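You operate a simulated robot arm through the tools that you are given. There is no shell and no other tool.

The job below is to be done with a simulated robot arm. You get a single attempt, and the scene is never put back.

TASK
Refill the filter pot with water from the flush valve.
Fine: shut the pot drain valve first and open the vent; both shut once water runs out of the vent. No spills.

Only the result counts: the job must be done as asked and must still hold three seconds after the hand-in. Knocking over, shifting, dropping, spilling or breaking anything else fails it.

THE ROBOT
A 7-joint arm with a three-finger gripper, fixed in place. Base frame: the origin is on the floor under the middle of its stand, x ahead of it, y to its left, z up. Lengths are in cm, angles in degrees, forces in N, time in s.
With the tool pointing down near the work surface it reaches from about 24 to 72 cm from the base axis. Its first joint turns from -166.0 to 166.0 degrees. Payload 2.69 kg.
The TCP is the grasp point between the finger pads, 2.9 cm short of the fingertips. In the tool frame z runs along the fingers and y along their closing line. The gripper opens to 12 cm; its body begins 7.8 cm behind the TCP.
Orientation is that of the tool frame in the base frame, as [roll, pitch, yaw] about the fixed x, y, z axes, in that order (R = Rz(yaw) Ry(pitch) Rx(roll)). With the fingers straight down and closing along the base's y, the tool's x points along the base's -x, its y along +y and its z along -z.

THE INTERFACE
- The arm moves only by the tool step_arm. Its arguments are lists of equal length, an entry for each row: "fingers": the finger opening in cm, from 0 to 12; "delta_pos": the shift along the tool's x, y, z in units of 50 mm (1.0 is 50 mm), a list of three; "rotation": the turn, a rotation vector about the tool's x, y, z in units of 4 degrees (1.0 is 4 degrees), a list of three. In form: {"fingers": [fingers, ...], "delta_pos": [[tx, ty, tz], ...], "rotation": [[rx, ry, rz], ...]}. A call has 1 to 20 rows; each row shifts and turns the commanded pose from where the row before left it, along the tool's axes as they then stand. A call with a number of a shift or a turn outside -1 to 1 is refused whole. Rows are played at 5 a second. More than 5 cm and 8.6 degrees between two rows, or a gripper value outside its range, and nothing of the call is played. A pose out of reach is approached as far as the arm can. The call stops where the force on the tool passes 40 N (or 10 N more than at its start, if that is more) or the arm is blocked; 0.2 s more then pass. The fingers move at their own pace (about 13.62 cm/s each) and stop on an object; they squeeze with about 42 N. The grip force told is the motor's: it shows also when the fingers shut on nothing. Time passes only in rows, and 0.2 s behind the last, so rows that do not move let the fingers close. The reply holds the time, the measured pose of the TCP, the force on the tool along the base axes, the opening and the grip force, in the units named above and with some noise, with the torque about the TCP (base axes, N m) and any sound that the robot's microphone picked up.
- Cameras (640 x 400 px; columns grow to the right, rows downward): "scene" is fixed at [40.15, 49.75, 140.84]; the picture's right is [-1.00, -0.07, 0.00], its down [-0.01, 0.14, -0.99] and it looks along [0.06, -0.99, -0.14] (base axes); focal length 282 px, centre (320, 200). "wrist" rides on the gripper at [6.3, 0, -10.4] in the tool frame; the picture's right is [0.00, 1.00, 0.00], its down [-0.83, 0.00, -0.56] and it looks along [-0.56, 0.00, 0.83] (tool axes); focal length 275 px, centre (320, 200). There is no depth. A picture from a camera that has moved, and an enlarged one, comes with that camera's place and axes in the base frame and with its lens.
- get_image(camera): a new picture of that camera. The clock stands still meanwhile.
- lift_body(by): moves the trunk up (or, below 0, down) by that many cm; the arm rides with it, the base frame stays. It gives what a move gives, with no picture.
- zoom(camera, box): a new picture of the part [left, top, right, bottom] of that camera's present view, enlarged. The clock stands still meanwhile.
- close_job(): hands the job in; it is judged then, once.

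Nothing tells you positions but the pictures and the camera data. Unless the task says otherwise, let go and move clear before handing in.

The tools are called after "Call:" as name(argument=value, ...) on one line, values as JSON. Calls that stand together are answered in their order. step_arm: Moves the arm, as the interface text tells. Its arguments: {"type":"object","properties":{"fingers":{"type":"array","items":{"type":"number"}},"delta_pos":{"type":"array","items":{"type":"array","items":{"type":"number"}}},"rotation":{"type":"array","items":{"type":"array","items":{"type":"number"}}}},"required":["fingers","delta_pos","rotation"]} The other tools are called the same way: lift_body (by) moves the trunk up or down; get_image (camera) takes a picture; zoom (camera, box) takes an enlarged picture of a part of a camera's view; close_job () hands the job in.

At the start:

```text
t: 0.0
eef_pos: [13.1, -32.69, 157.94]
tcp_rot: [180.0, 0.0, -180.0]
ft_force: [0.3, 0.4, -0.3]
ft_torque: [0.02, 0.01, -0.02]
opening: 12.01
finger_force: 0.1
trunk travel left (down, up): [-54.4, 4.2]
```

scene: 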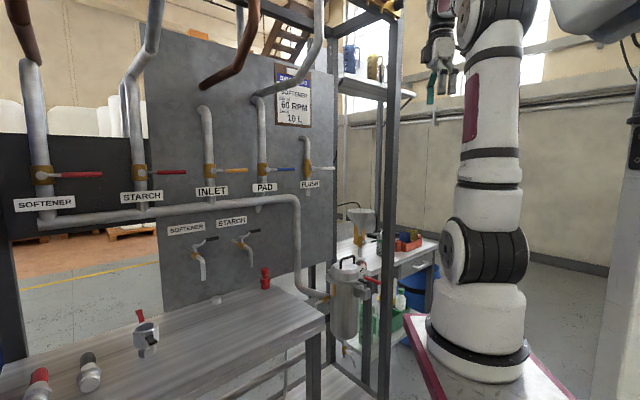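
wrist: 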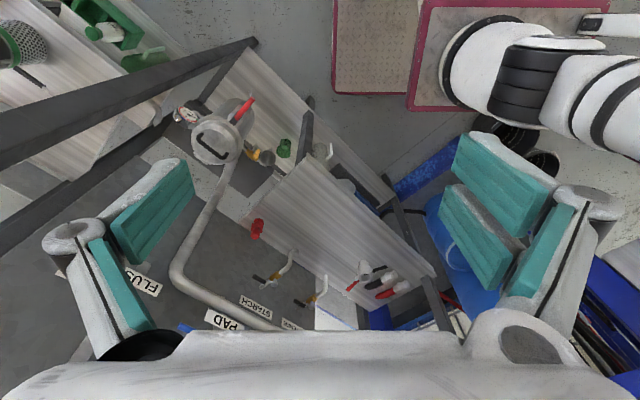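

I see a pipe board with labelled valves (softener, starch, inlet, pad, flush) and, at the right end of the header pipe, a metal filter pot with a red-handled valve, a gauge and something underneath. I'll enlarge the views first to identify each valve and its state.

Call:
zoom(camera="scene", box=[290, 230, 410, 390])

Call:
zoom(camera="scene", box=[180, 80, 340, 210])

Call:
zoom(camera="wrist", box=[150, 80, 310, 200])

Call:
zoom(camera="scene", box=[0, 130, 200, 260])

```text
2.50 times, centred on (350, 310) of scene
camera zoom: at [40.15, 49.75, 140.84], right [-1.0, -0.07, 0.0], down [-0.01, 0.14, -0.99], along [0.06, -0.99, -0.14], focal length 704 px, centre (245, -75)
```

zoom: 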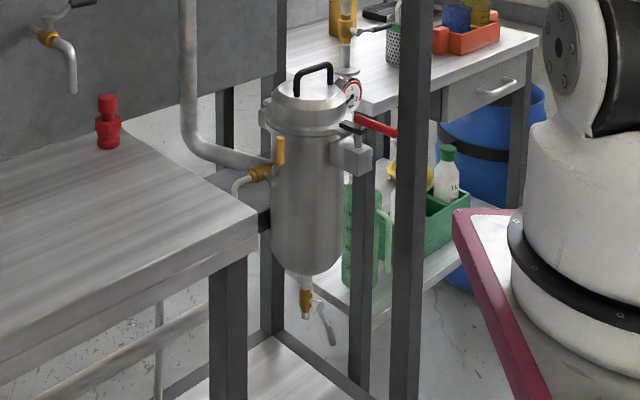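

```text
3.08 times, centred on (260, 145) of scene
camera zoom: at [40.15, 49.75, 140.84], right [-1.0, -0.07, 0.0], down [-0.01, 0.14, -0.99], along [0.06, -0.99, -0.14], focal length 866 px, centre (505, 369)
```

zoom: 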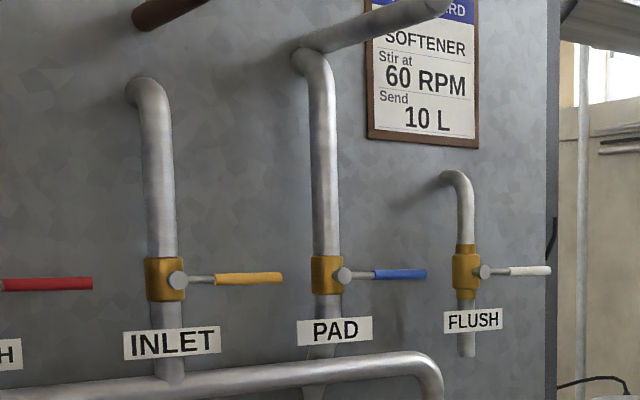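

```text
3.33 times, centred on (230, 140) of wrist
camera zoom: at [6.63, -32.7, 168.38], right [0.0, 1.0, 0.0], down [0.83, 0.0, 0.56], along [0.56, 0.0, -0.83], focal length 918 px, centre (620, 400)
```

zoom: 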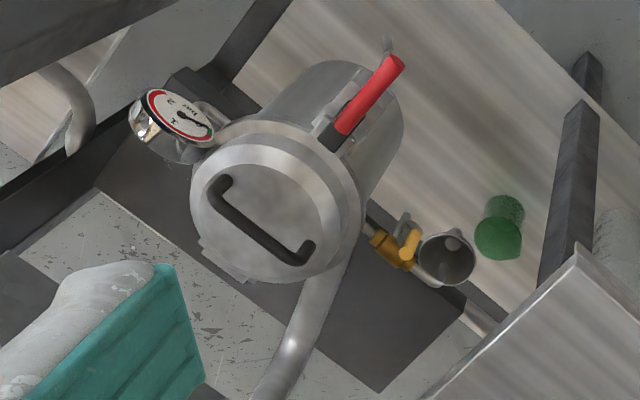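

```text
3.08 times, centred on (100, 195) of scene
camera zoom: at [40.15, 49.75, 140.84], right [-1.0, -0.07, 0.0], down [-0.01, 0.14, -0.99], along [0.06, -0.99, -0.14], focal length 866 px, centre (997, 215)
```

zoom: 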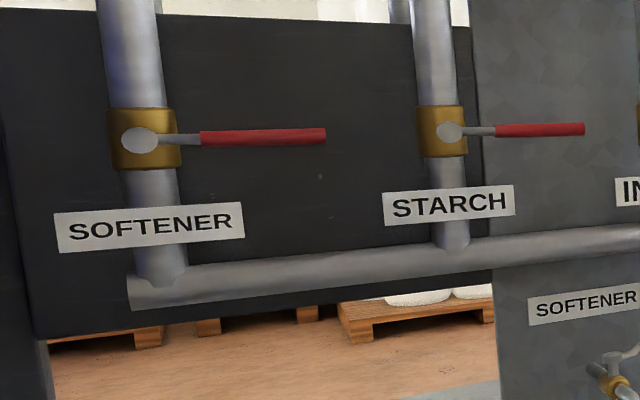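

The pot's lid handle triangulates to about (36, -62, 100), and the FLUSH label to about (52, -70, 131) on the board. I'll turn the wrist camera toward the pot and board from the present safe height to see the valves more closely.

Call:
step_arm(fingers=[12, 12, 12, 12, 12, 12, 12, 12, 12, 12, 12, 12], delta_pos=[[0, 0, 0], [0, 0, 0], [0, 0, 0], [0, 0, 0], [0, 0, 0], [0, 0, 0], [0, 0, 0], [0, 0, 0], [0, 0, 0], [0, 0, 0], [0, 0, 0], [0, 0, 0]], rotation=[[0, 0, 1], [0, 0, 1], [0, 0, 1], [0, 0, 1], [0, 0, 1], [0, 0, 1], [0, 0, 1], [0, 0, 1], [0, 0, 1], [0, 0, 1], [0, 0, 1], [0, 0, 1]])

Call:
get_image(camera="wrist")

```text
t: 2.6
eef_pos: [12.98, -32.61, 157.86]
tcp_rot: [-179.9, 0.0, 131.9]
ft_force: [-0.1, 0.1, -0.2]
ft_torque: [-0.03, 0.02, 0.01]
opening: 12.01
finger_force: 0.0
trunk travel left (down, up): [-54.4, 4.2]
```

```text
taken
camera wrist: at [8.72, -28.0, 168.32], right [0.74, 0.67, 0.0], down [0.56, -0.62, 0.56], along [0.37, -0.41, -0.83], focal length 275 px, centre (320, 200)
```

wrist: 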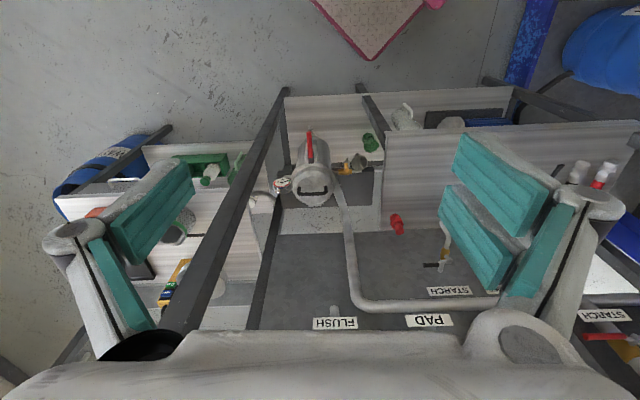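

Call:
zoom(camera="wrist", box=[250, 110, 410, 210])

Call:
zoom(camera="wrist", box=[250, 190, 450, 340])

Call:
zoom(camera="scene", box=[320, 250, 400, 300])

Call:
zoom(camera="scene", box=[320, 325, 400, 375])

Call:
zoom(camera="scene", box=[280, 130, 360, 210])

```text
4.00 times, centred on (330, 160) of wrist
camera zoom: at [8.72, -28.0, 168.32], right [0.74, 0.67, 0.0], down [0.56, -0.62, 0.56], along [0.37, -0.41, -0.83], focal length 1101 px, centre (280, 360)
```

zoom: 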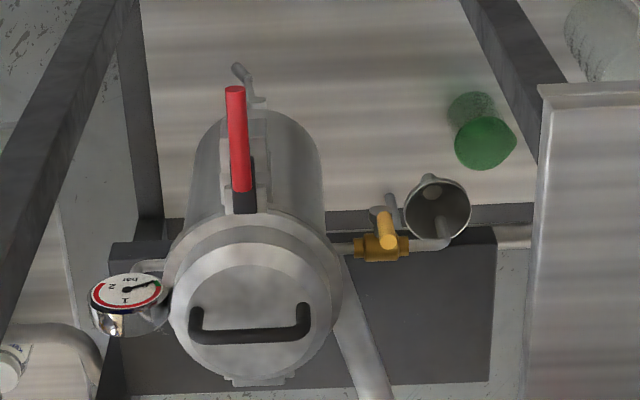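

```text
2.67 times, centred on (350, 265) of wrist
camera zoom: at [8.72, -28.0, 168.32], right [0.74, 0.67, 0.0], down [0.56, -0.62, 0.56], along [0.37, -0.41, -0.83], focal length 734 px, centre (240, 27)
```

zoom: 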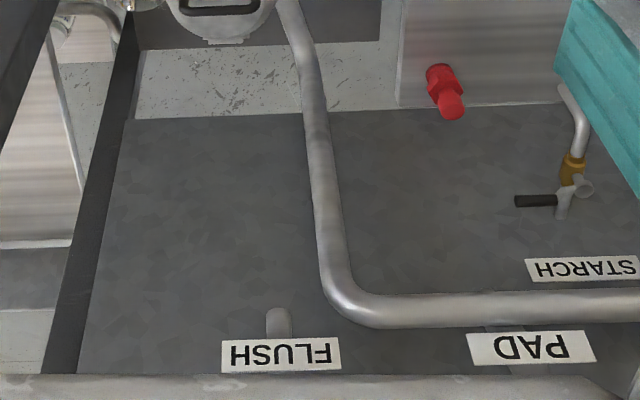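

```text
8.00 times, centred on (360, 275) of scene
camera zoom: at [40.15, 49.75, 140.84], right [-1.0, -0.07, 0.0], down [-0.01, 0.14, -0.99], along [0.06, -0.99, -0.14], focal length 2253 px, centre (0, -400)
```

zoom: 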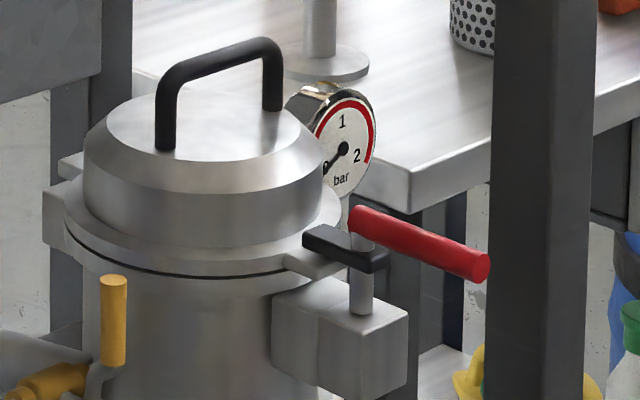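

```text
8.00 times, centred on (360, 350) of scene
camera zoom: at [40.15, 49.75, 140.84], right [-1.0, -0.07, 0.0], down [-0.01, 0.14, -0.99], along [0.06, -0.99, -0.14], focal length 2253 px, centre (0, -1000)
```

zoom: 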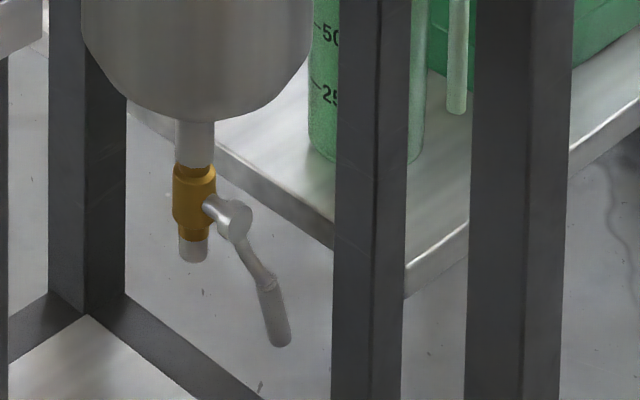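

```text
5.00 times, centred on (320, 170) of scene
camera zoom: at [40.15, 49.75, 140.84], right [-1.0, -0.07, 0.0], down [-0.01, 0.14, -0.99], along [0.06, -0.99, -0.14], focal length 1408 px, centre (320, 350)
```

zoom: 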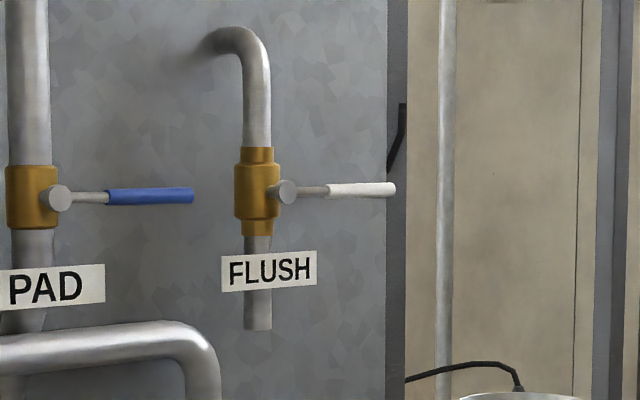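

The drain valve (brass, grey lever) hangs under the pot at about z = 60. The vent (yellow lever, spout over a funnel) sits on the pot's side, and the flush has a white lever on the board. I'll lower the trunk in open space so the wrist camera can view the drain and vent from closer.

Call:
lift_body(by=-35)

Call:
get_image(camera="wrist")

Call:
get_image(camera="scene")

```text
t: 6.0
eef_pos: [14.89, -32.64, 122.89]
tcp_rot: [-179.8, 0.0, 132.0]
ft_force: [0.0, -0.4, -0.2]
ft_torque: [0.02, 0.01, 0.0]
opening: 11.99
finger_force: 0.1
trunk travel left (down, up): [-19.4, 39.2]
```

```text
taken
camera wrist: at [10.67, -27.98, 133.36], right [0.74, 0.67, 0.0], down [0.56, -0.61, 0.56], along [0.37, -0.41, -0.83], focal length 275 px, centre (320, 200)
```

wrist: 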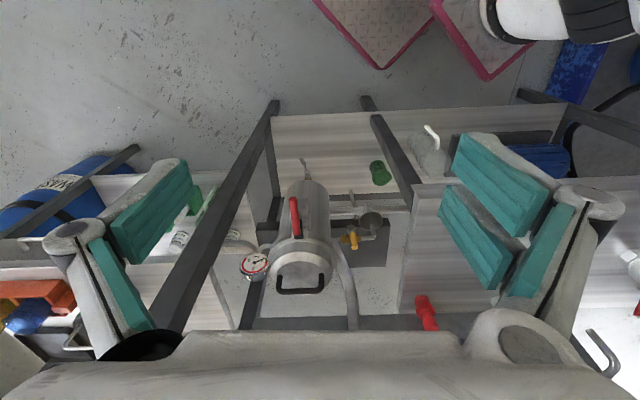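

```text
taken
```

scene: 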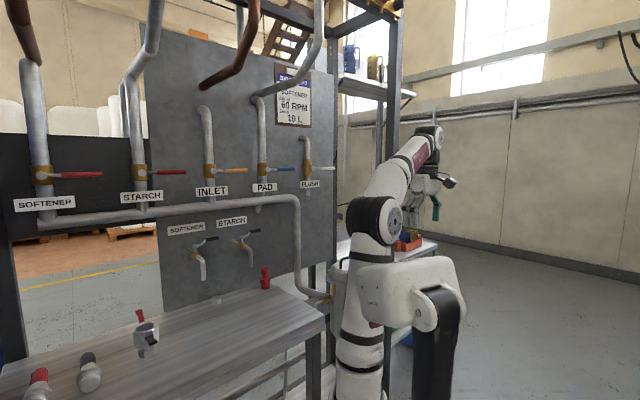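

Call:
zoom(camera="wrist", box=[230, 150, 410, 300])

Call:
zoom(camera="wrist", box=[260, 140, 340, 200])

Call:
zoom(camera="wrist", box=[330, 190, 410, 260])

```text
2.67 times, centred on (320, 225) of wrist
camera zoom: at [10.67, -27.98, 133.36], right [0.74, 0.67, 0.0], down [0.56, -0.61, 0.56], along [0.37, -0.41, -0.83], focal length 734 px, centre (320, 133)
```

zoom: 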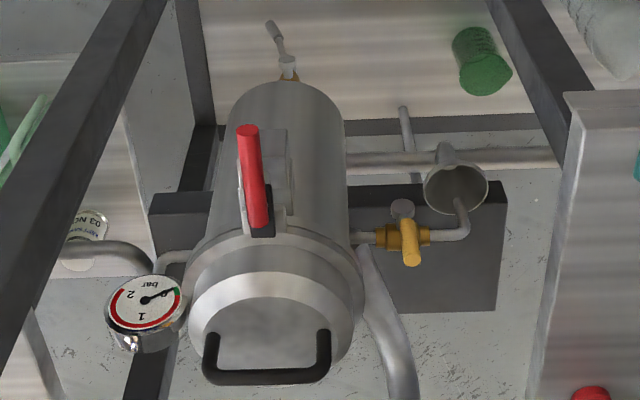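

```text
6.67 times, centred on (300, 170) of wrist
camera zoom: at [10.67, -27.98, 133.36], right [0.74, 0.67, 0.0], down [0.56, -0.61, 0.56], along [0.37, -0.41, -0.83], focal length 1835 px, centre (453, 400)
```

zoom: 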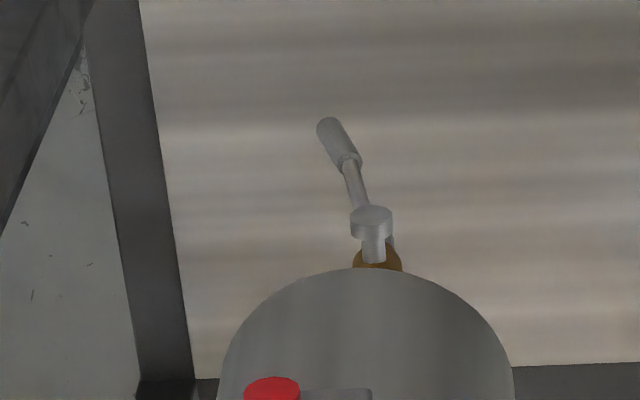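

```text
5.71 times, centred on (370, 225) of wrist
camera zoom: at [10.67, -27.98, 133.36], right [0.74, 0.67, 0.0], down [0.56, -0.61, 0.56], along [0.37, -0.41, -0.83], focal length 1573 px, centre (34, 57)
```

zoom: 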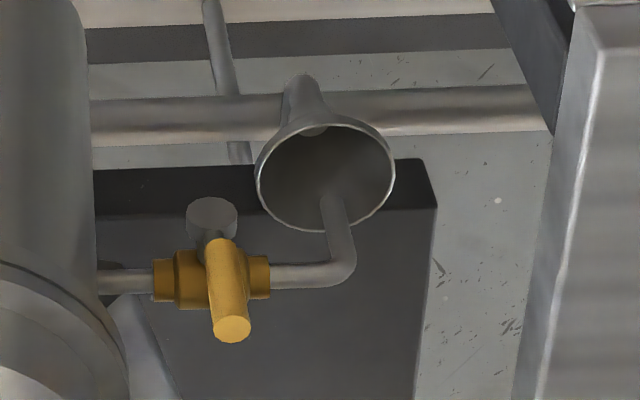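

The whole station is turned about 42° to the base: the board and vent pipe run along (0.74, 0.67), and all three lever axes point back toward the robot. The drain lever hangs near vertical (open), the vent lever is upright (shut) and the flush lever is horizontal (shut). I'll close the fingers here in open space to see how wide they are as a pushing tool.

Call:
step_arm(fingers=[0, 0, 0, 0, 0], delta_pos=[[0, 0, 0], [0, 0, 0], [0, 0, 0], [0, 0, 0], [0, 0, 0]], rotation=[[0, 0, 0], [0, 0, 0], [0, 0, 0], [0, 0, 0], [0, 0, 0]])

Call:
get_image(camera="wrist")

Call:
zoom(camera="scene", box=[340, 110, 500, 230])

```text
t: 7.2
eef_pos: [14.95, -32.65, 122.94]
tcp_rot: [-179.9, 0.0, 132.0]
ft_force: [-0.4, -0.6, 0.0]
ft_torque: [0.01, 0.0, 0.01]
opening: 0.02
finger_force: 28.6
trunk travel left (down, up): [-19.4, 39.2]
```

```text
taken
camera wrist: at [10.68, -27.98, 133.36], right [0.74, 0.67, 0.0], down [0.56, -0.61, 0.56], along [0.37, -0.41, -0.83], focal length 275 px, centre (320, 200)
```

wrist: 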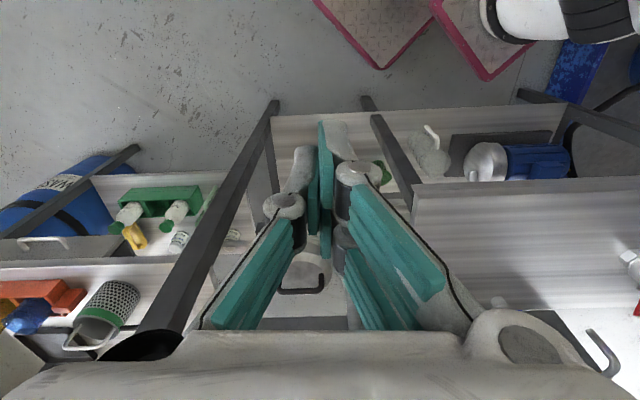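

```text
3.33 times, centred on (420, 170) of scene
camera zoom: at [40.15, 49.75, 140.84], right [-1.0, -0.07, 0.0], down [-0.01, 0.14, -0.99], along [0.06, -0.99, -0.14], focal length 939 px, centre (-13, 300)
```

zoom: 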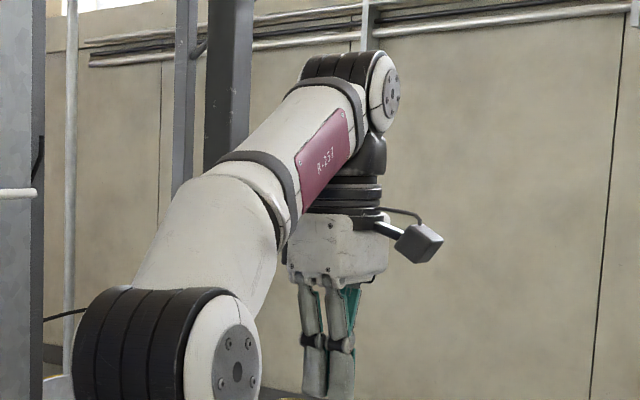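

Closed, the gripper has one finger on its -y side and two on the +y side, about 4 cm thick in all. Before tilting the tool toward the station, I'll check how the arm itself is standing now.

Call:
zoom(camera="scene", box=[300, 100, 540, 400])

Call:
zoom(camera="wrist", box=[240, 100, 440, 260])

```text
1.33 times, centred on (420, 250) of scene
camera zoom: at [40.15, 49.75, 140.84], right [-1.0, -0.07, 0.0], down [-0.01, 0.14, -0.99], along [0.06, -0.99, -0.14], focal length 376 px, centre (187, 133)
```

zoom: 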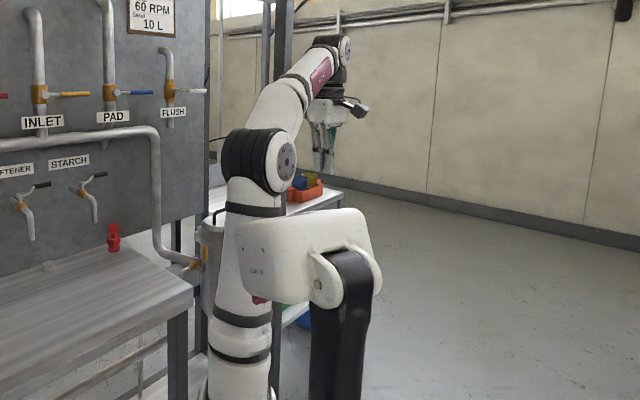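

```text
2.50 times, centred on (340, 180) of wrist
camera zoom: at [10.68, -27.98, 133.36], right [0.74, 0.67, 0.0], down [0.56, -0.61, 0.56], along [0.37, -0.41, -0.83], focal length 688 px, centre (270, 250)
```

zoom: 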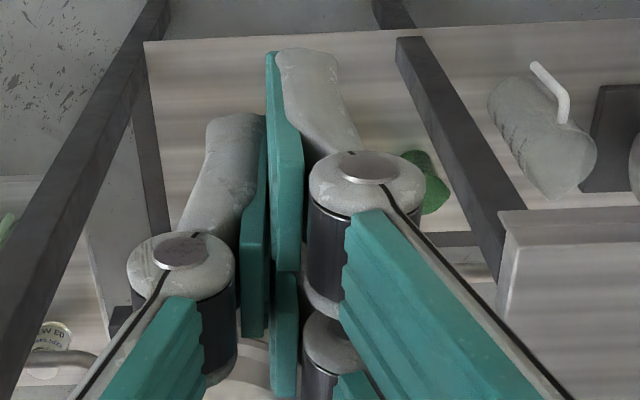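

The trunk slides forward as it lowers; the arm's base is now near (33, 0), with about 16 cm to the bench edge. Next I'll move the tool toward the station and tilt it level (pointing at the board, camera beneath), staying in the free air in front of the pot.

Call:
step_arm(fingers=[4, 4, 4, 4, 4, 4, 4, 4, 4, 4, 4, 4, 4, 4, 4], delta_pos=[[-0.5, 0, 0], [-0.5, 0, 0], [-0.5, 0, 0], [-0.5, 0, 0], [-0.3, 0, 0], [0, 0, 0], [0, 0, 0], [0, 0, 0], [0, 0, 0], [0, 0, 0], [0, 0, 0], [0, 0, 0], [0, 0, 0], [0, 0, 0], [0, 0, 0]], rotation=[[0, 0, 0], [0, 0, 0], [0, 0, 0], [0, 0, 0], [0, -1, 0], [0, -1, 0], [0, -1, 0], [0, -1, 0], [0, -1, 0], [0, -1, 0], [0, -1, 0], [0, -1, 0], [0, -1, 0], [0, -1, 0], [0, -1, 0]])

Call:
get_image(camera="scene")

Call:
get_image(camera="wrist")

```text
t: 10.4
eef_pos: [22.75, -40.98, 122.06]
tcp_rot: [-179.8, 44.0, 132.1]
ft_force: [0.6, 0.8, 1.2]
ft_torque: [-0.01, 0.0, 0.02]
opening: 3.98
finger_force: 0.1
out of reach, approached as far as the arm can: row 3, 4
trunk travel left (down, up): [-19.4, 39.2]
```

```text
taken
```

scene: 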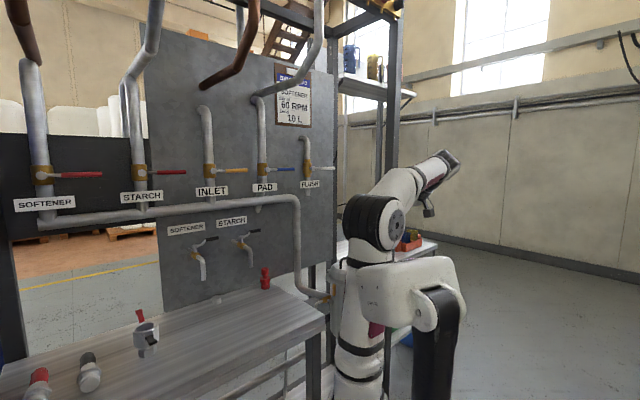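

```text
taken
camera wrist: at [14.82, -32.25, 125.22], right [0.74, 0.67, -0.01], down [0.15, -0.15, 0.98], along [0.66, -0.72, -0.21], focal length 275 px, centre (320, 200)
```

wrist: 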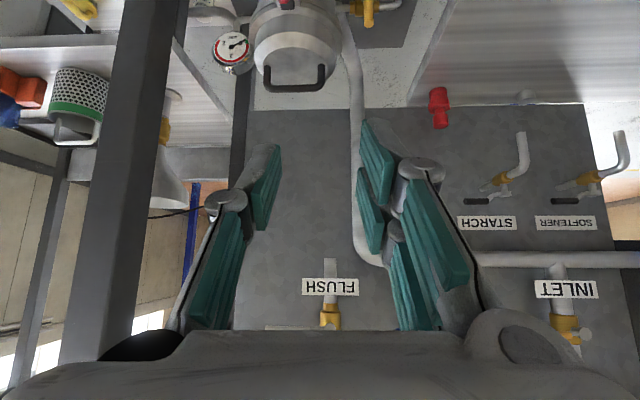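

The tool is tilted about 45° and was just at its reach limit at that height. I'll finish the tilt to level while coming down, which stays well in front of the pot (pot front at about 62 cm along the approach line, tool at 46).

Call:
step_arm(fingers=[4, 4, 4, 4, 4, 4, 4, 4, 4, 4, 4, 4], delta_pos=[[0.32, 0, 0.31], [0.35, 0, 0.29], [0.36, 0, 0.27], [0.38, 0, 0.24], [0.4, 0, 0.21], [0.41, 0, 0.18], [0.42, 0, 0.15], [0.43, 0, 0.13], [0.44, 0, 0.09], [0.45, 0, 0.06], [0.45, 0, 0.03], [0, 0, 0]], rotation=[[0, -1, 0], [0, -1, 0], [0, -1, 0], [0, -1, 0], [0, -1, 0], [0, -1, 0], [0, -1, 0], [0, -1, 0], [0, -1, 0], [0, -1, 0], [0, -1, 0], [0, -0.5, 0]])

Call:
get_image(camera="scene")

Call:
get_image(camera="wrist")

```text
t: 13.0
eef_pos: [22.17, -40.39, 97.27]
tcp_rot: [-56.6, 89.9, -104.8]
ft_force: [-0.2, -0.5, 0.6]
ft_torque: [0.01, -0.01, -0.02]
opening: 4.0
finger_force: 0.1
trunk travel left (down, up): [-19.4, 39.2]
```

```text
taken
```

scene: 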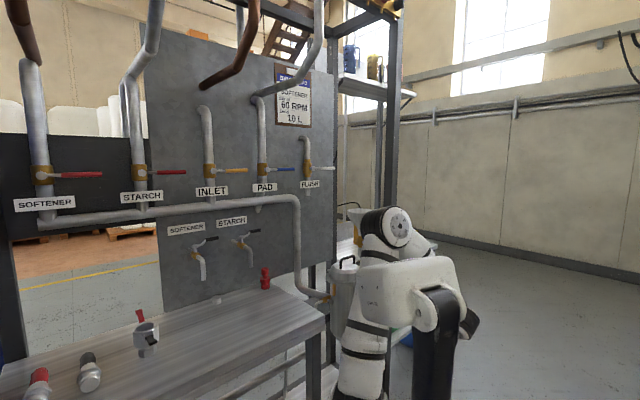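

```text
taken
camera wrist: at [15.11, -32.6, 90.99], right [0.74, 0.67, -0.01], down [-0.37, 0.42, 0.83], along [0.56, -0.61, 0.56], focal length 275 px, centre (320, 200)
```

wrist: 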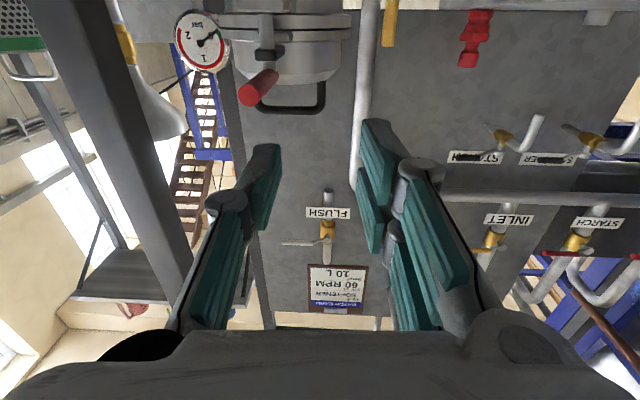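

The tool is now level, pointing at the board with the camera beneath. I'll take close-ups of the flush lever, vent lever and pot from this angle to triangulate them.

Call:
zoom(camera="wrist", box=[270, 180, 370, 260])

Call:
zoom(camera="wrist", box=[220, 0, 420, 125])

```text
5.00 times, centred on (320, 220) of wrist
camera zoom: at [15.11, -32.6, 90.99], right [0.74, 0.67, -0.01], down [-0.37, 0.42, 0.83], along [0.56, -0.61, 0.56], focal length 1376 px, centre (320, 100)
```

zoom: 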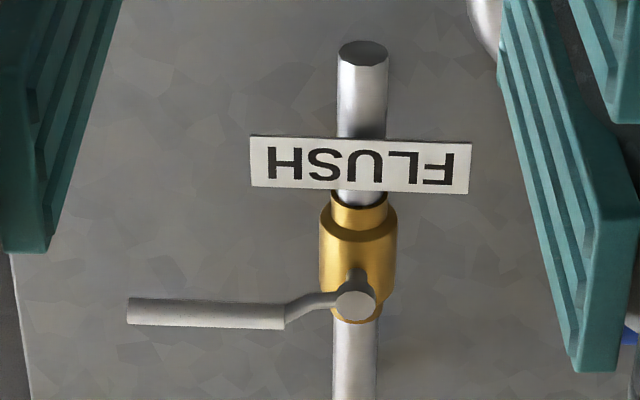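

```text
3.20 times, centred on (320, 62) of wrist
camera zoom: at [15.11, -32.6, 90.99], right [0.74, 0.67, -0.01], down [-0.37, 0.42, 0.83], along [0.56, -0.61, 0.56], focal length 881 px, centre (320, 640)
```

zoom: 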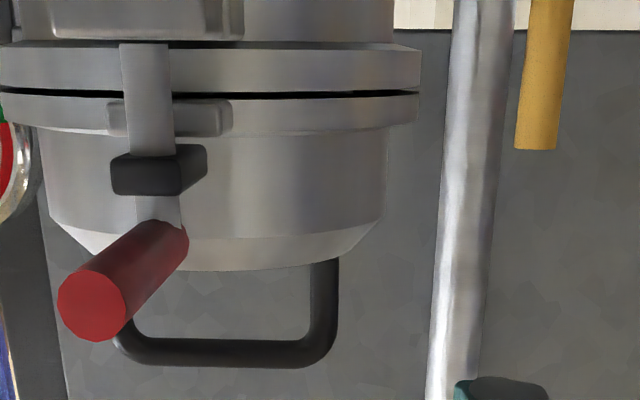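

The flush pivot is at about (50, -68, 137) with its lever pointing right, and the vent lever top at about (41, -51, 94). The red lid-clamp handle sticks out toward me to about (24, -49, 96), so I must stay clear of it. Going down to the drain level now, first straight down, then forward.

Call:
step_arm(fingers=[4, 4, 4, 4, 4, 4, 4, 4, 4, 4, 4, 4, 4], delta_pos=[[0.7, 0, 0], [0.7, 0, 0], [0.7, 0, 0], [0.7, 0, 0], [0.7, 0, 0], [0.65, -0.09, 0.25], [0.65, -0.09, 0.25], [0.65, -0.09, 0.25], [0.65, -0.09, 0.25], [0.65, -0.09, 0.25], [0.65, -0.09, 0.25], [0.65, -0.09, 0.25], [0.5, -0.09, 0.25]], rotation=[[0, 0, 0], [0, 0, 0], [0, 0, 0], [0, 0, 0], [0, 0, 0], [0, 0, 0], [0, 0, 0], [0, 0, 0], [0, 0, 0], [0, 0, 0], [0, 0, 0], [0, 0, 0], [0, 0, 0]])

Call:
get_image(camera="scene")

Call:
get_image(camera="wrist")

```text
t: 15.8
eef_pos: [24.68, -53.2, 56.37]
tcp_rot: [-78.5, 89.9, -126.4]
ft_force: [-0.3, -0.1, 0.0]
ft_torque: [0.03, 0.01, 0.01]
opening: 3.97
finger_force: 0.0
out of reach, approached as far as the arm can: row 5, 6, 7, 8
trunk travel left (down, up): [-19.4, 39.2]
```

```text
taken
```

scene: 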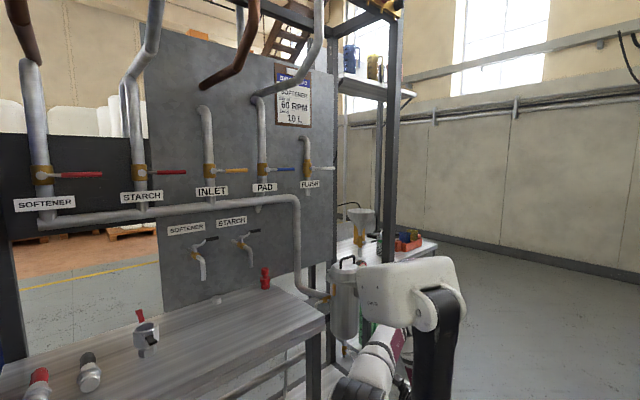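

```text
taken
camera wrist: at [17.61, -45.43, 49.99], right [0.74, 0.67, -0.01], down [-0.37, 0.42, 0.83], along [0.56, -0.62, 0.56], focal length 275 px, centre (320, 200)
```

wrist: 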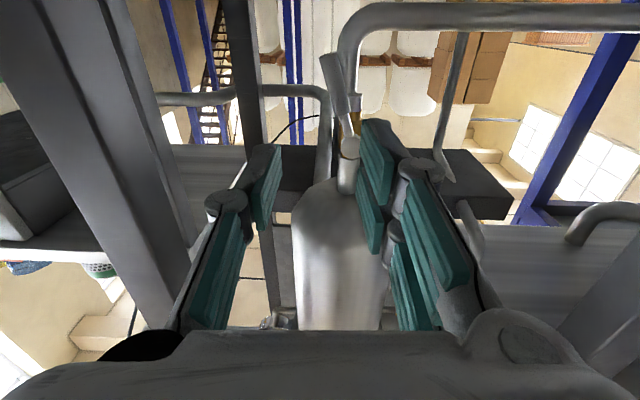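

The tool is at drain level in front of the pot; I can see the pot's underside and the drain valve (upside-down image). I'll zoom in to place the drain lever relative to the fingers.

Call:
zoom(camera="wrist", box=[240, 30, 440, 230])

Call:
zoom(camera="scene", box=[310, 240, 430, 400])

```text
2.00 times, centred on (340, 130) of wrist
camera zoom: at [17.61, -45.43, 49.99], right [0.74, 0.67, -0.01], down [-0.37, 0.42, 0.83], along [0.56, -0.62, 0.56], focal length 551 px, centre (280, 340)
```

zoom: 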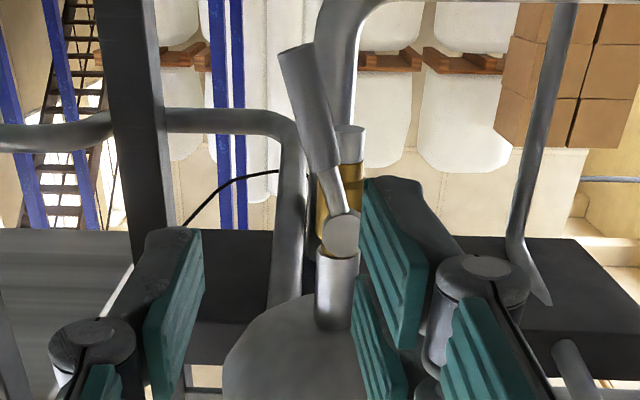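

```text
2.50 times, centred on (370, 320) of scene
camera zoom: at [40.15, 49.75, 140.84], right [-1.0, -0.07, 0.0], down [-0.01, 0.14, -0.99], along [0.06, -0.99, -0.14], focal length 704 px, centre (195, -100)
```

zoom: 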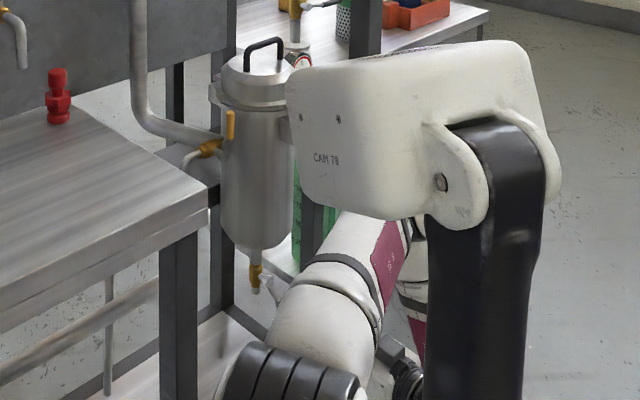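

The drain ball is about (a=-14.8, z=60) under the pot and its lever hangs down tilted about 13° to the right, as judged from two views. I'll align the fingers with the lever (4 cm apart, straddling), still 8 cm in front of it.

Call:
step_arm(fingers=[4, 4, 4, 4, 4, 4], delta_pos=[[0.44, 0.22, 0], [0, 0, 0], [0, 0, 0], [0, 0, 0], [0, 0, 0], [0, 0, 0]], rotation=[[0, 0, 0], [0, 0, -1], [0, 0, -1], [0, 0, -1], [0, 0, -0.25], [0, 0, 0]])

Call:
get_image(camera="wrist")

```text
t: 17.2
eef_pos: [24.9, -55.78, 53.54]
tcp_rot: [-90.4, 77.0, -138.4]
ft_force: [-0.6, -0.1, 1.4]
ft_torque: [0.0, 0.01, 0.0]
opening: 3.99
finger_force: 0.1
out of reach, approached as far as the arm can: row 3, 4, 5
trunk travel left (down, up): [-19.4, 39.2]
```

```text
taken
camera wrist: at [16.76, -48.89, 47.47], right [0.72, 0.65, -0.23], down [-0.23, 0.54, 0.81], along [0.65, -0.53, 0.54], focal length 275 px, centre (320, 200)
```

wrist: 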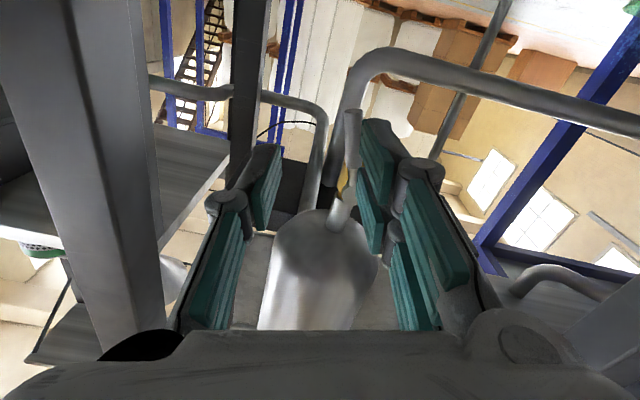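

The arm hit a joint limit and settled about 2.5 cm to the right of where I wanted, so the lever would be behind the two-finger side. I'll open the fingers wider and drift left while still short of the lever, then check.

Call:
step_arm(fingers=[8, 8, 8, 8], delta_pos=[[0, 0, 0], [-0.05, 0.2, 0.15], [-0.05, 0.2, 0.15], [0, 0, 0]], rotation=[[0, 0, 0], [0, 0, 0], [0, 0, 0], [0, 0, 0]])

Call:
zoom(camera="wrist", box=[200, 80, 460, 240])

```text
t: 18.2
eef_pos: [27.22, -56.06, 53.4]
tcp_rot: [-90.5, 77.0, -138.4]
ft_force: [0.2, 0.1, -0.4]
ft_torque: [-0.02, -0.02, 0.03]
opening: 7.99
finger_force: 0.0
out of reach, approached as far as the arm can: row 2, 3
trunk travel left (down, up): [-19.4, 39.2]
```

```text
2.46 times, centred on (330, 160) of wrist
camera zoom: at [19.11, -49.27, 47.27], right [0.72, 0.65, -0.23], down [-0.23, 0.54, 0.81], along [0.65, -0.53, 0.54], focal length 678 px, centre (295, 298)
```

zoom: 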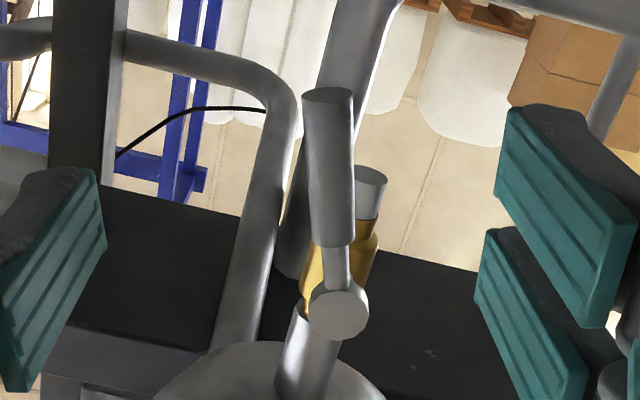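

The lever is now nicely between the open fingers (single finger to its right, two to its left). I'll advance 4.5 cm so that the fingertips straddle it, then narrow the gap a little.

Call:
step_arm(fingers=[8, 8, 8, 8], delta_pos=[[0, 0.05, 0.3], [0, 0.05, 0.3], [0, 0.05, 0.3], [0, 0, 0]], rotation=[[0, 0, 0], [0, 0, 0], [0, 0, 0], [0, 0, 0]])

Call:
get_image(camera="wrist")

Call:
zoom(camera="scene", box=[310, 300, 430, 400])

```text
t: 19.2
eef_pos: [30.89, -58.91, 53.31]
tcp_rot: [-90.1, 76.9, -138.0]
ft_force: [0.2, 0.2, 0.9]
ft_torque: [-0.01, -0.01, -0.03]
opening: 8.01
finger_force: 0.0
trunk travel left (down, up): [-19.4, 39.2]
```

```text
taken
camera wrist: at [22.81, -52.12, 47.19], right [0.72, 0.65, -0.23], down [-0.23, 0.54, 0.81], along [0.65, -0.53, 0.54], focal length 275 px, centre (320, 200)
```

wrist: 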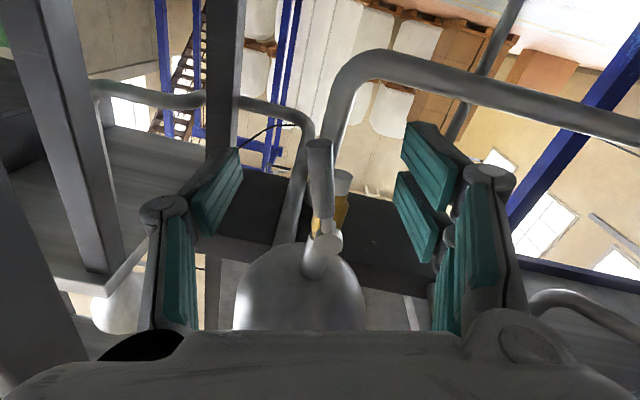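

```text
4.00 times, centred on (370, 350) of scene
camera zoom: at [40.15, 49.75, 140.84], right [-1.0, -0.07, 0.0], down [-0.01, 0.14, -0.99], along [0.06, -0.99, -0.14], focal length 1126 px, centre (120, -400)
```

zoom: 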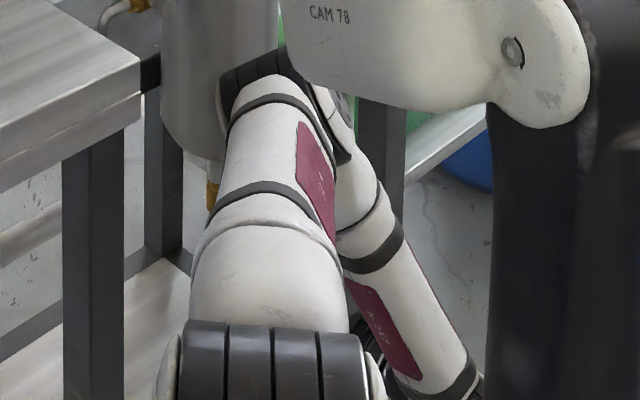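

The fingertips now straddle the drain lever with the pivot about 6 cm above the grasp point. I'll narrow the gap to about 2.4 cm as a loose cage and begin swinging the lever toward the right (the way it already leans), a few degrees at first.

Call:
step_arm(fingers=[2.4, 2.4, 2.4, 2.4, 2.4, 2.4, 2.4, 2.4, 2.4], delta_pos=[[0, 0, 0], [0, 0, 0], [0, 0, 0], [-0.011, -0.082, 0], [-0.011, -0.082, 0], [-0.011, -0.082, 0], [-0.011, -0.082, 0], [-0.011, -0.082, 0], [-0.011, -0.082, 0]], rotation=[[0, 0, 0], [0, 0, 0], [0, 0, 0], [0, 0, -1], [0, 0, -1], [0, 0, -1], [0, 0, -1], [0, 0, -1], [0, 0, -1]])

Call:
get_image(camera="wrist")

Call:
zoom(camera="scene", box=[310, 240, 430, 400])

```text
t: 21.2
eef_pos: [28.0, -62.91, 55.63]
tcp_rot: [-90.8, 53.9, -138.1]
ft_force: [-1.1, -0.8, 0.4]
ft_torque: [0.0, -0.01, -0.03]
opening: 2.47
finger_force: 0.0
out of reach, approached as far as the arm can: row 7, 8, 9
trunk travel left (down, up): [-19.4, 39.2]
```

```text
taken
camera wrist: at [18.16, -57.71, 50.68], right [0.59, 0.55, -0.59], down [-0.01, 0.74, 0.67], along [0.81, -0.39, 0.44], focal length 275 px, centre (320, 200)
```

wrist: 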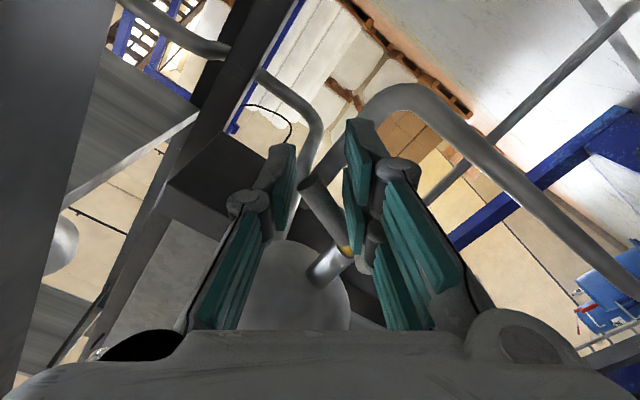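

```text
2.50 times, centred on (370, 320) of scene
camera zoom: at [40.15, 49.75, 140.84], right [-1.0, -0.07, 0.0], down [-0.01, 0.14, -0.99], along [0.06, -0.99, -0.14], focal length 704 px, centre (195, -100)
```

zoom: 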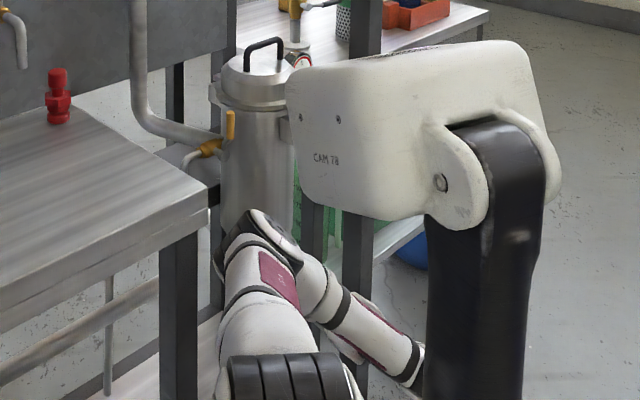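

Call:
zoom(camera="wrist", box=[220, 100, 460, 300])

```text
2.00 times, centred on (340, 200) of wrist
camera zoom: at [18.16, -57.71, 50.68], right [0.59, 0.55, -0.59], down [-0.01, 0.74, 0.67], along [0.81, -0.39, 0.44], focal length 551 px, centre (280, 200)
```

zoom: 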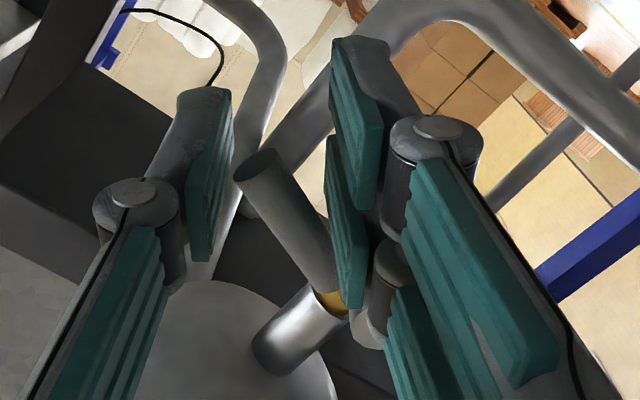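

The drain lever has followed and now stands at roughly 60° from straight down, so it does turn this way; about 30° remain. My wrist roll is near its limit, so I'll release, back off, and finish by pushing the lever up from below with closed fingers.

Call:
step_arm(fingers=[4.5, 4.5, 4.5, 4.5, 4.5, 4.5], delta_pos=[[0, 0, 0], [0, 0, 0], [0, 0, -0.4], [0, 0, -0.4], [0, 0, -0.4], [0, 0, 0]], rotation=[[0, 0, 0], [0, 0, 0], [0, 0, 0], [0, 0, 0], [0, 0, 0], [0, 0, 0]])

Call:
get_image(camera="wrist")

Call:
zoom(camera="wrist", box=[220, 60, 460, 260])

```text
t: 22.6
eef_pos: [23.42, -62.52, 54.85]
tcp_rot: [-90.2, 52.9, -138.2]
ft_force: [0.6, -0.5, 0.5]
ft_torque: [0.0, 0.0, 0.03]
opening: 4.49
finger_force: 0.0
out of reach, approached as far as the arm can: row 3, 4, 5
trunk travel left (down, up): [-19.4, 39.2]
```

```text
taken
camera wrist: at [13.63, -57.22, 49.9], right [0.59, 0.53, -0.61], down [0.0, 0.75, 0.66], along [0.81, -0.39, 0.44], focal length 275 px, centre (320, 200)
```

wrist: 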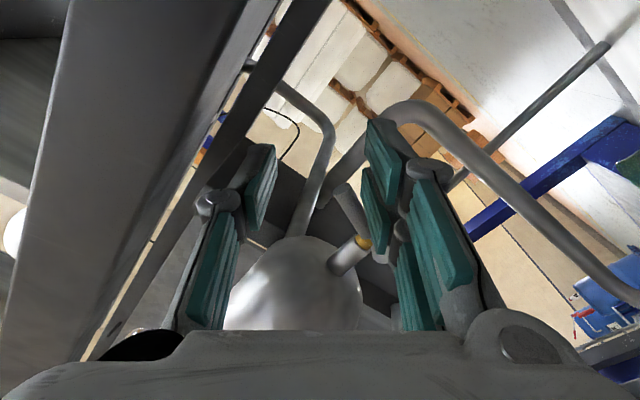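

```text
2.00 times, centred on (340, 160) of wrist
camera zoom: at [13.63, -57.22, 49.9], right [0.59, 0.53, -0.61], down [0.0, 0.75, 0.66], along [0.81, -0.39, 0.44], focal length 551 px, centre (280, 280)
```

zoom: 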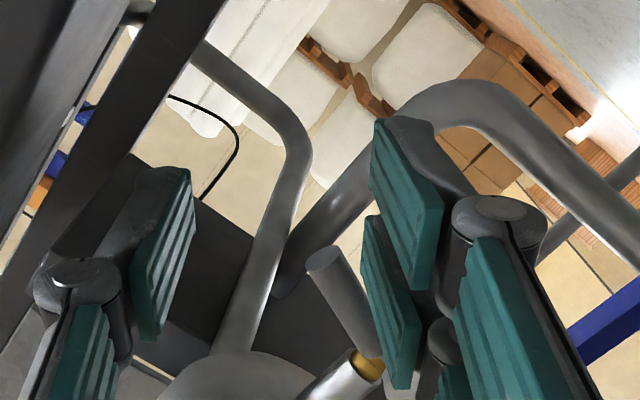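

The drain lever stands at about 61° and stays there. The wrist is close to a joint limit in this heading, so I'll close the fingers, lower a little, and yaw the tool toward the arm's natural direction to get free movement below the lever.

Call:
step_arm(fingers=[4.5, 3, 1, 0, 0, 0, 0, 0, 0], delta_pos=[[0.24, 0.18, 0], [0.24, 0.18, 0], [0, 0, 0], [0, 0, 0], [0, 0, 0], [0, 0, 0], [0, 0, 0], [0, 0, 0], [0, 0, 0]], rotation=[[0, 0, 0], [0.8, 0.6, 0], [0.8, 0.6, 0], [0.8, 0.6, 0], [0.8, 0.6, 0], [0.8, 0.6, 0], [0.8, 0.6, 0], [0, 0, 0], [0, 0, 0]])

Call:
get_image(camera="wrist")

Call:
zoom(camera="scene", box=[310, 240, 430, 400])

```text
t: 23.6
eef_pos: [20.83, -64.89, 54.13]
tcp_rot: [-91.2, 54.8, -147.1]
ft_force: [8.3, 10.3, 0.7]
ft_torque: [0.01, -0.02, 0.21]
opening: 0.0
finger_force: 28.7
out of reach, approached as far as the arm can: row 2, 3, 4
trunk travel left (down, up): [-19.4, 39.2]
stopped in row 4: the force on the tool passed its limit at 57 N (the readings are from after the stop); the commanded pose is now the measured one
```

```text
taken
camera wrist: at [11.95, -58.26, 49.14], right [0.67, 0.46, -0.58], down [0.1, 0.72, 0.68], along [0.73, -0.51, 0.44], focal length 275 px, centre (320, 200)
```

wrist: 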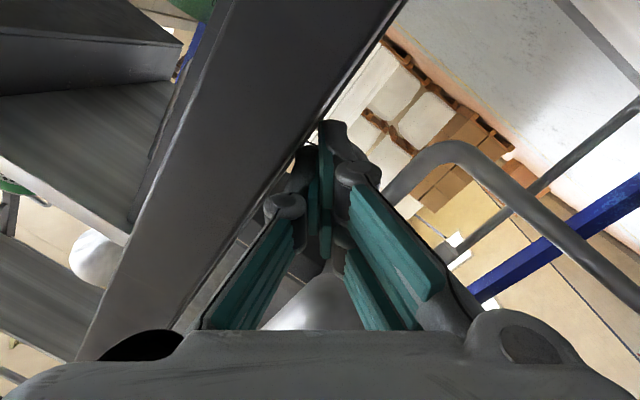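

```text
2.50 times, centred on (370, 320) of scene
camera zoom: at [40.15, 49.75, 140.84], right [-1.0, -0.07, 0.0], down [-0.01, 0.14, -0.99], along [0.06, -0.99, -0.14], focal length 704 px, centre (195, -100)
```

zoom: 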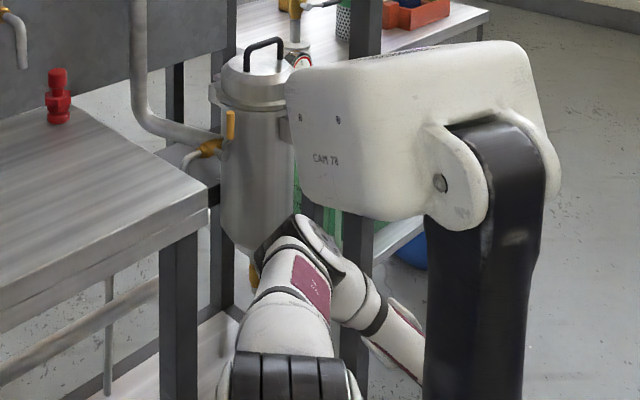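

The closed fingers touched the frame post on the right (57 N, frame is fixed); the arm drifts that way when it runs out of reach. I'll move off the post, to the left and back, while pitching the tool downward, which relieves the wrist limit.

Call:
step_arm(fingers=[0, 0, 0, 0, 0], delta_pos=[[-0.1, 0.15, -0.16], [-0.1, 0.15, -0.16], [-0.05, 0.08, -0.08], [0, 0, 0], [0, 0, 0]], rotation=[[-0.578, 0.806, 0], [-0.578, 0.806, 0], [-0.578, 0.806, 0], [-0.578, 0.806, 0], [-0.578, 0.806, 0]])

Call:
get_image(camera="wrist")

```text
t: 24.8
eef_pos: [21.49, -62.12, 54.25]
tcp_rot: [-123.0, 49.7, -172.6]
ft_force: [-0.4, 0.4, 0.3]
ft_torque: [0.01, 0.03, 0.03]
opening: 0.0
finger_force: 29.1
trunk travel left (down, up): [-19.4, 39.2]
```

```text
taken
camera wrist: at [12.0, -54.45, 53.13], right [0.56, 0.62, -0.55], down [0.25, 0.5, 0.83], along [0.79, -0.6, 0.13], focal length 275 px, centre (320, 200)
```

wrist: 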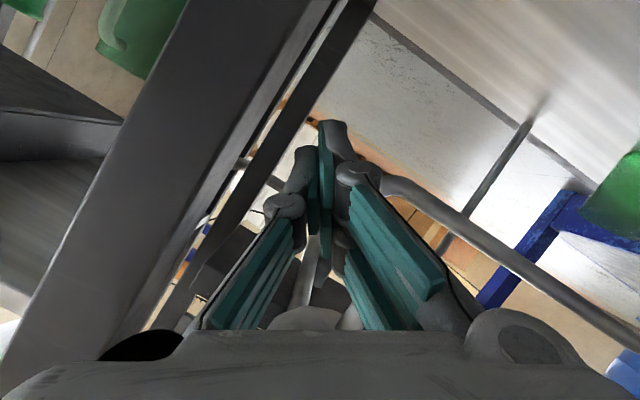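

Free of the post now, and this pitched-down pose is fully reachable. I'll lower a bit and shift left so the closed fingers are in front of and below the drain lever.

Call:
step_arm(fingers=[0, 0, 0, 0, 0, 0], delta_pos=[[0.21, 0.15, 0.098], [0.21, 0.15, 0.098], [-0.175, 0.271, -0.045], [-0.175, 0.271, -0.045], [-0.175, 0.271, -0.045], [0, 0, 0]], rotation=[[0, 0, 0], [0, 0, 0], [0, 0, 0], [0, 0, 0], [0, 0, 0], [0, 0, 0]])

Call:
get_image(camera="wrist")

Call:
zoom(camera="scene", box=[310, 240, 430, 400])

```text
t: 26.4
eef_pos: [21.4, -58.17, 52.15]
tcp_rot: [-121.9, 50.1, -175.5]
ft_force: [0.3, 0.2, 0.1]
ft_torque: [-0.01, -0.02, -0.01]
opening: 0.0
finger_force: 29.0
trunk travel left (down, up): [-19.4, 39.2]
stopped in row 6: the arm was blocked; the commanded pose is now the measured one
```

```text
taken
camera wrist: at [12.48, -50.02, 50.95], right [0.6, 0.58, -0.55], down [0.27, 0.5, 0.82], along [0.75, -0.65, 0.14], focal length 275 px, centre (320, 200)
```

wrist: 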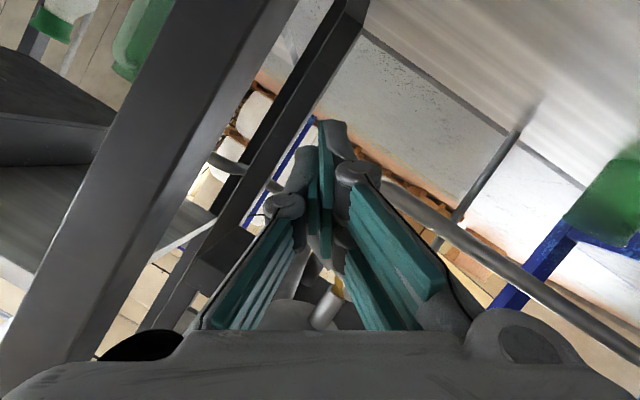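

```text
2.50 times, centred on (370, 320) of scene
camera zoom: at [40.15, 49.75, 140.84], right [-1.0, -0.07, 0.0], down [-0.01, 0.14, -0.99], along [0.06, -0.99, -0.14], focal length 704 px, centre (195, -100)
```

zoom: 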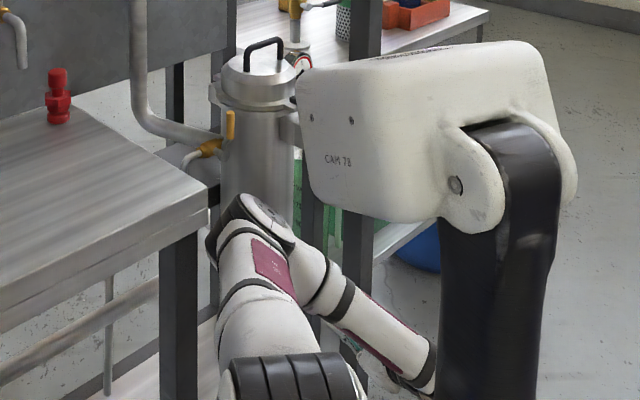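

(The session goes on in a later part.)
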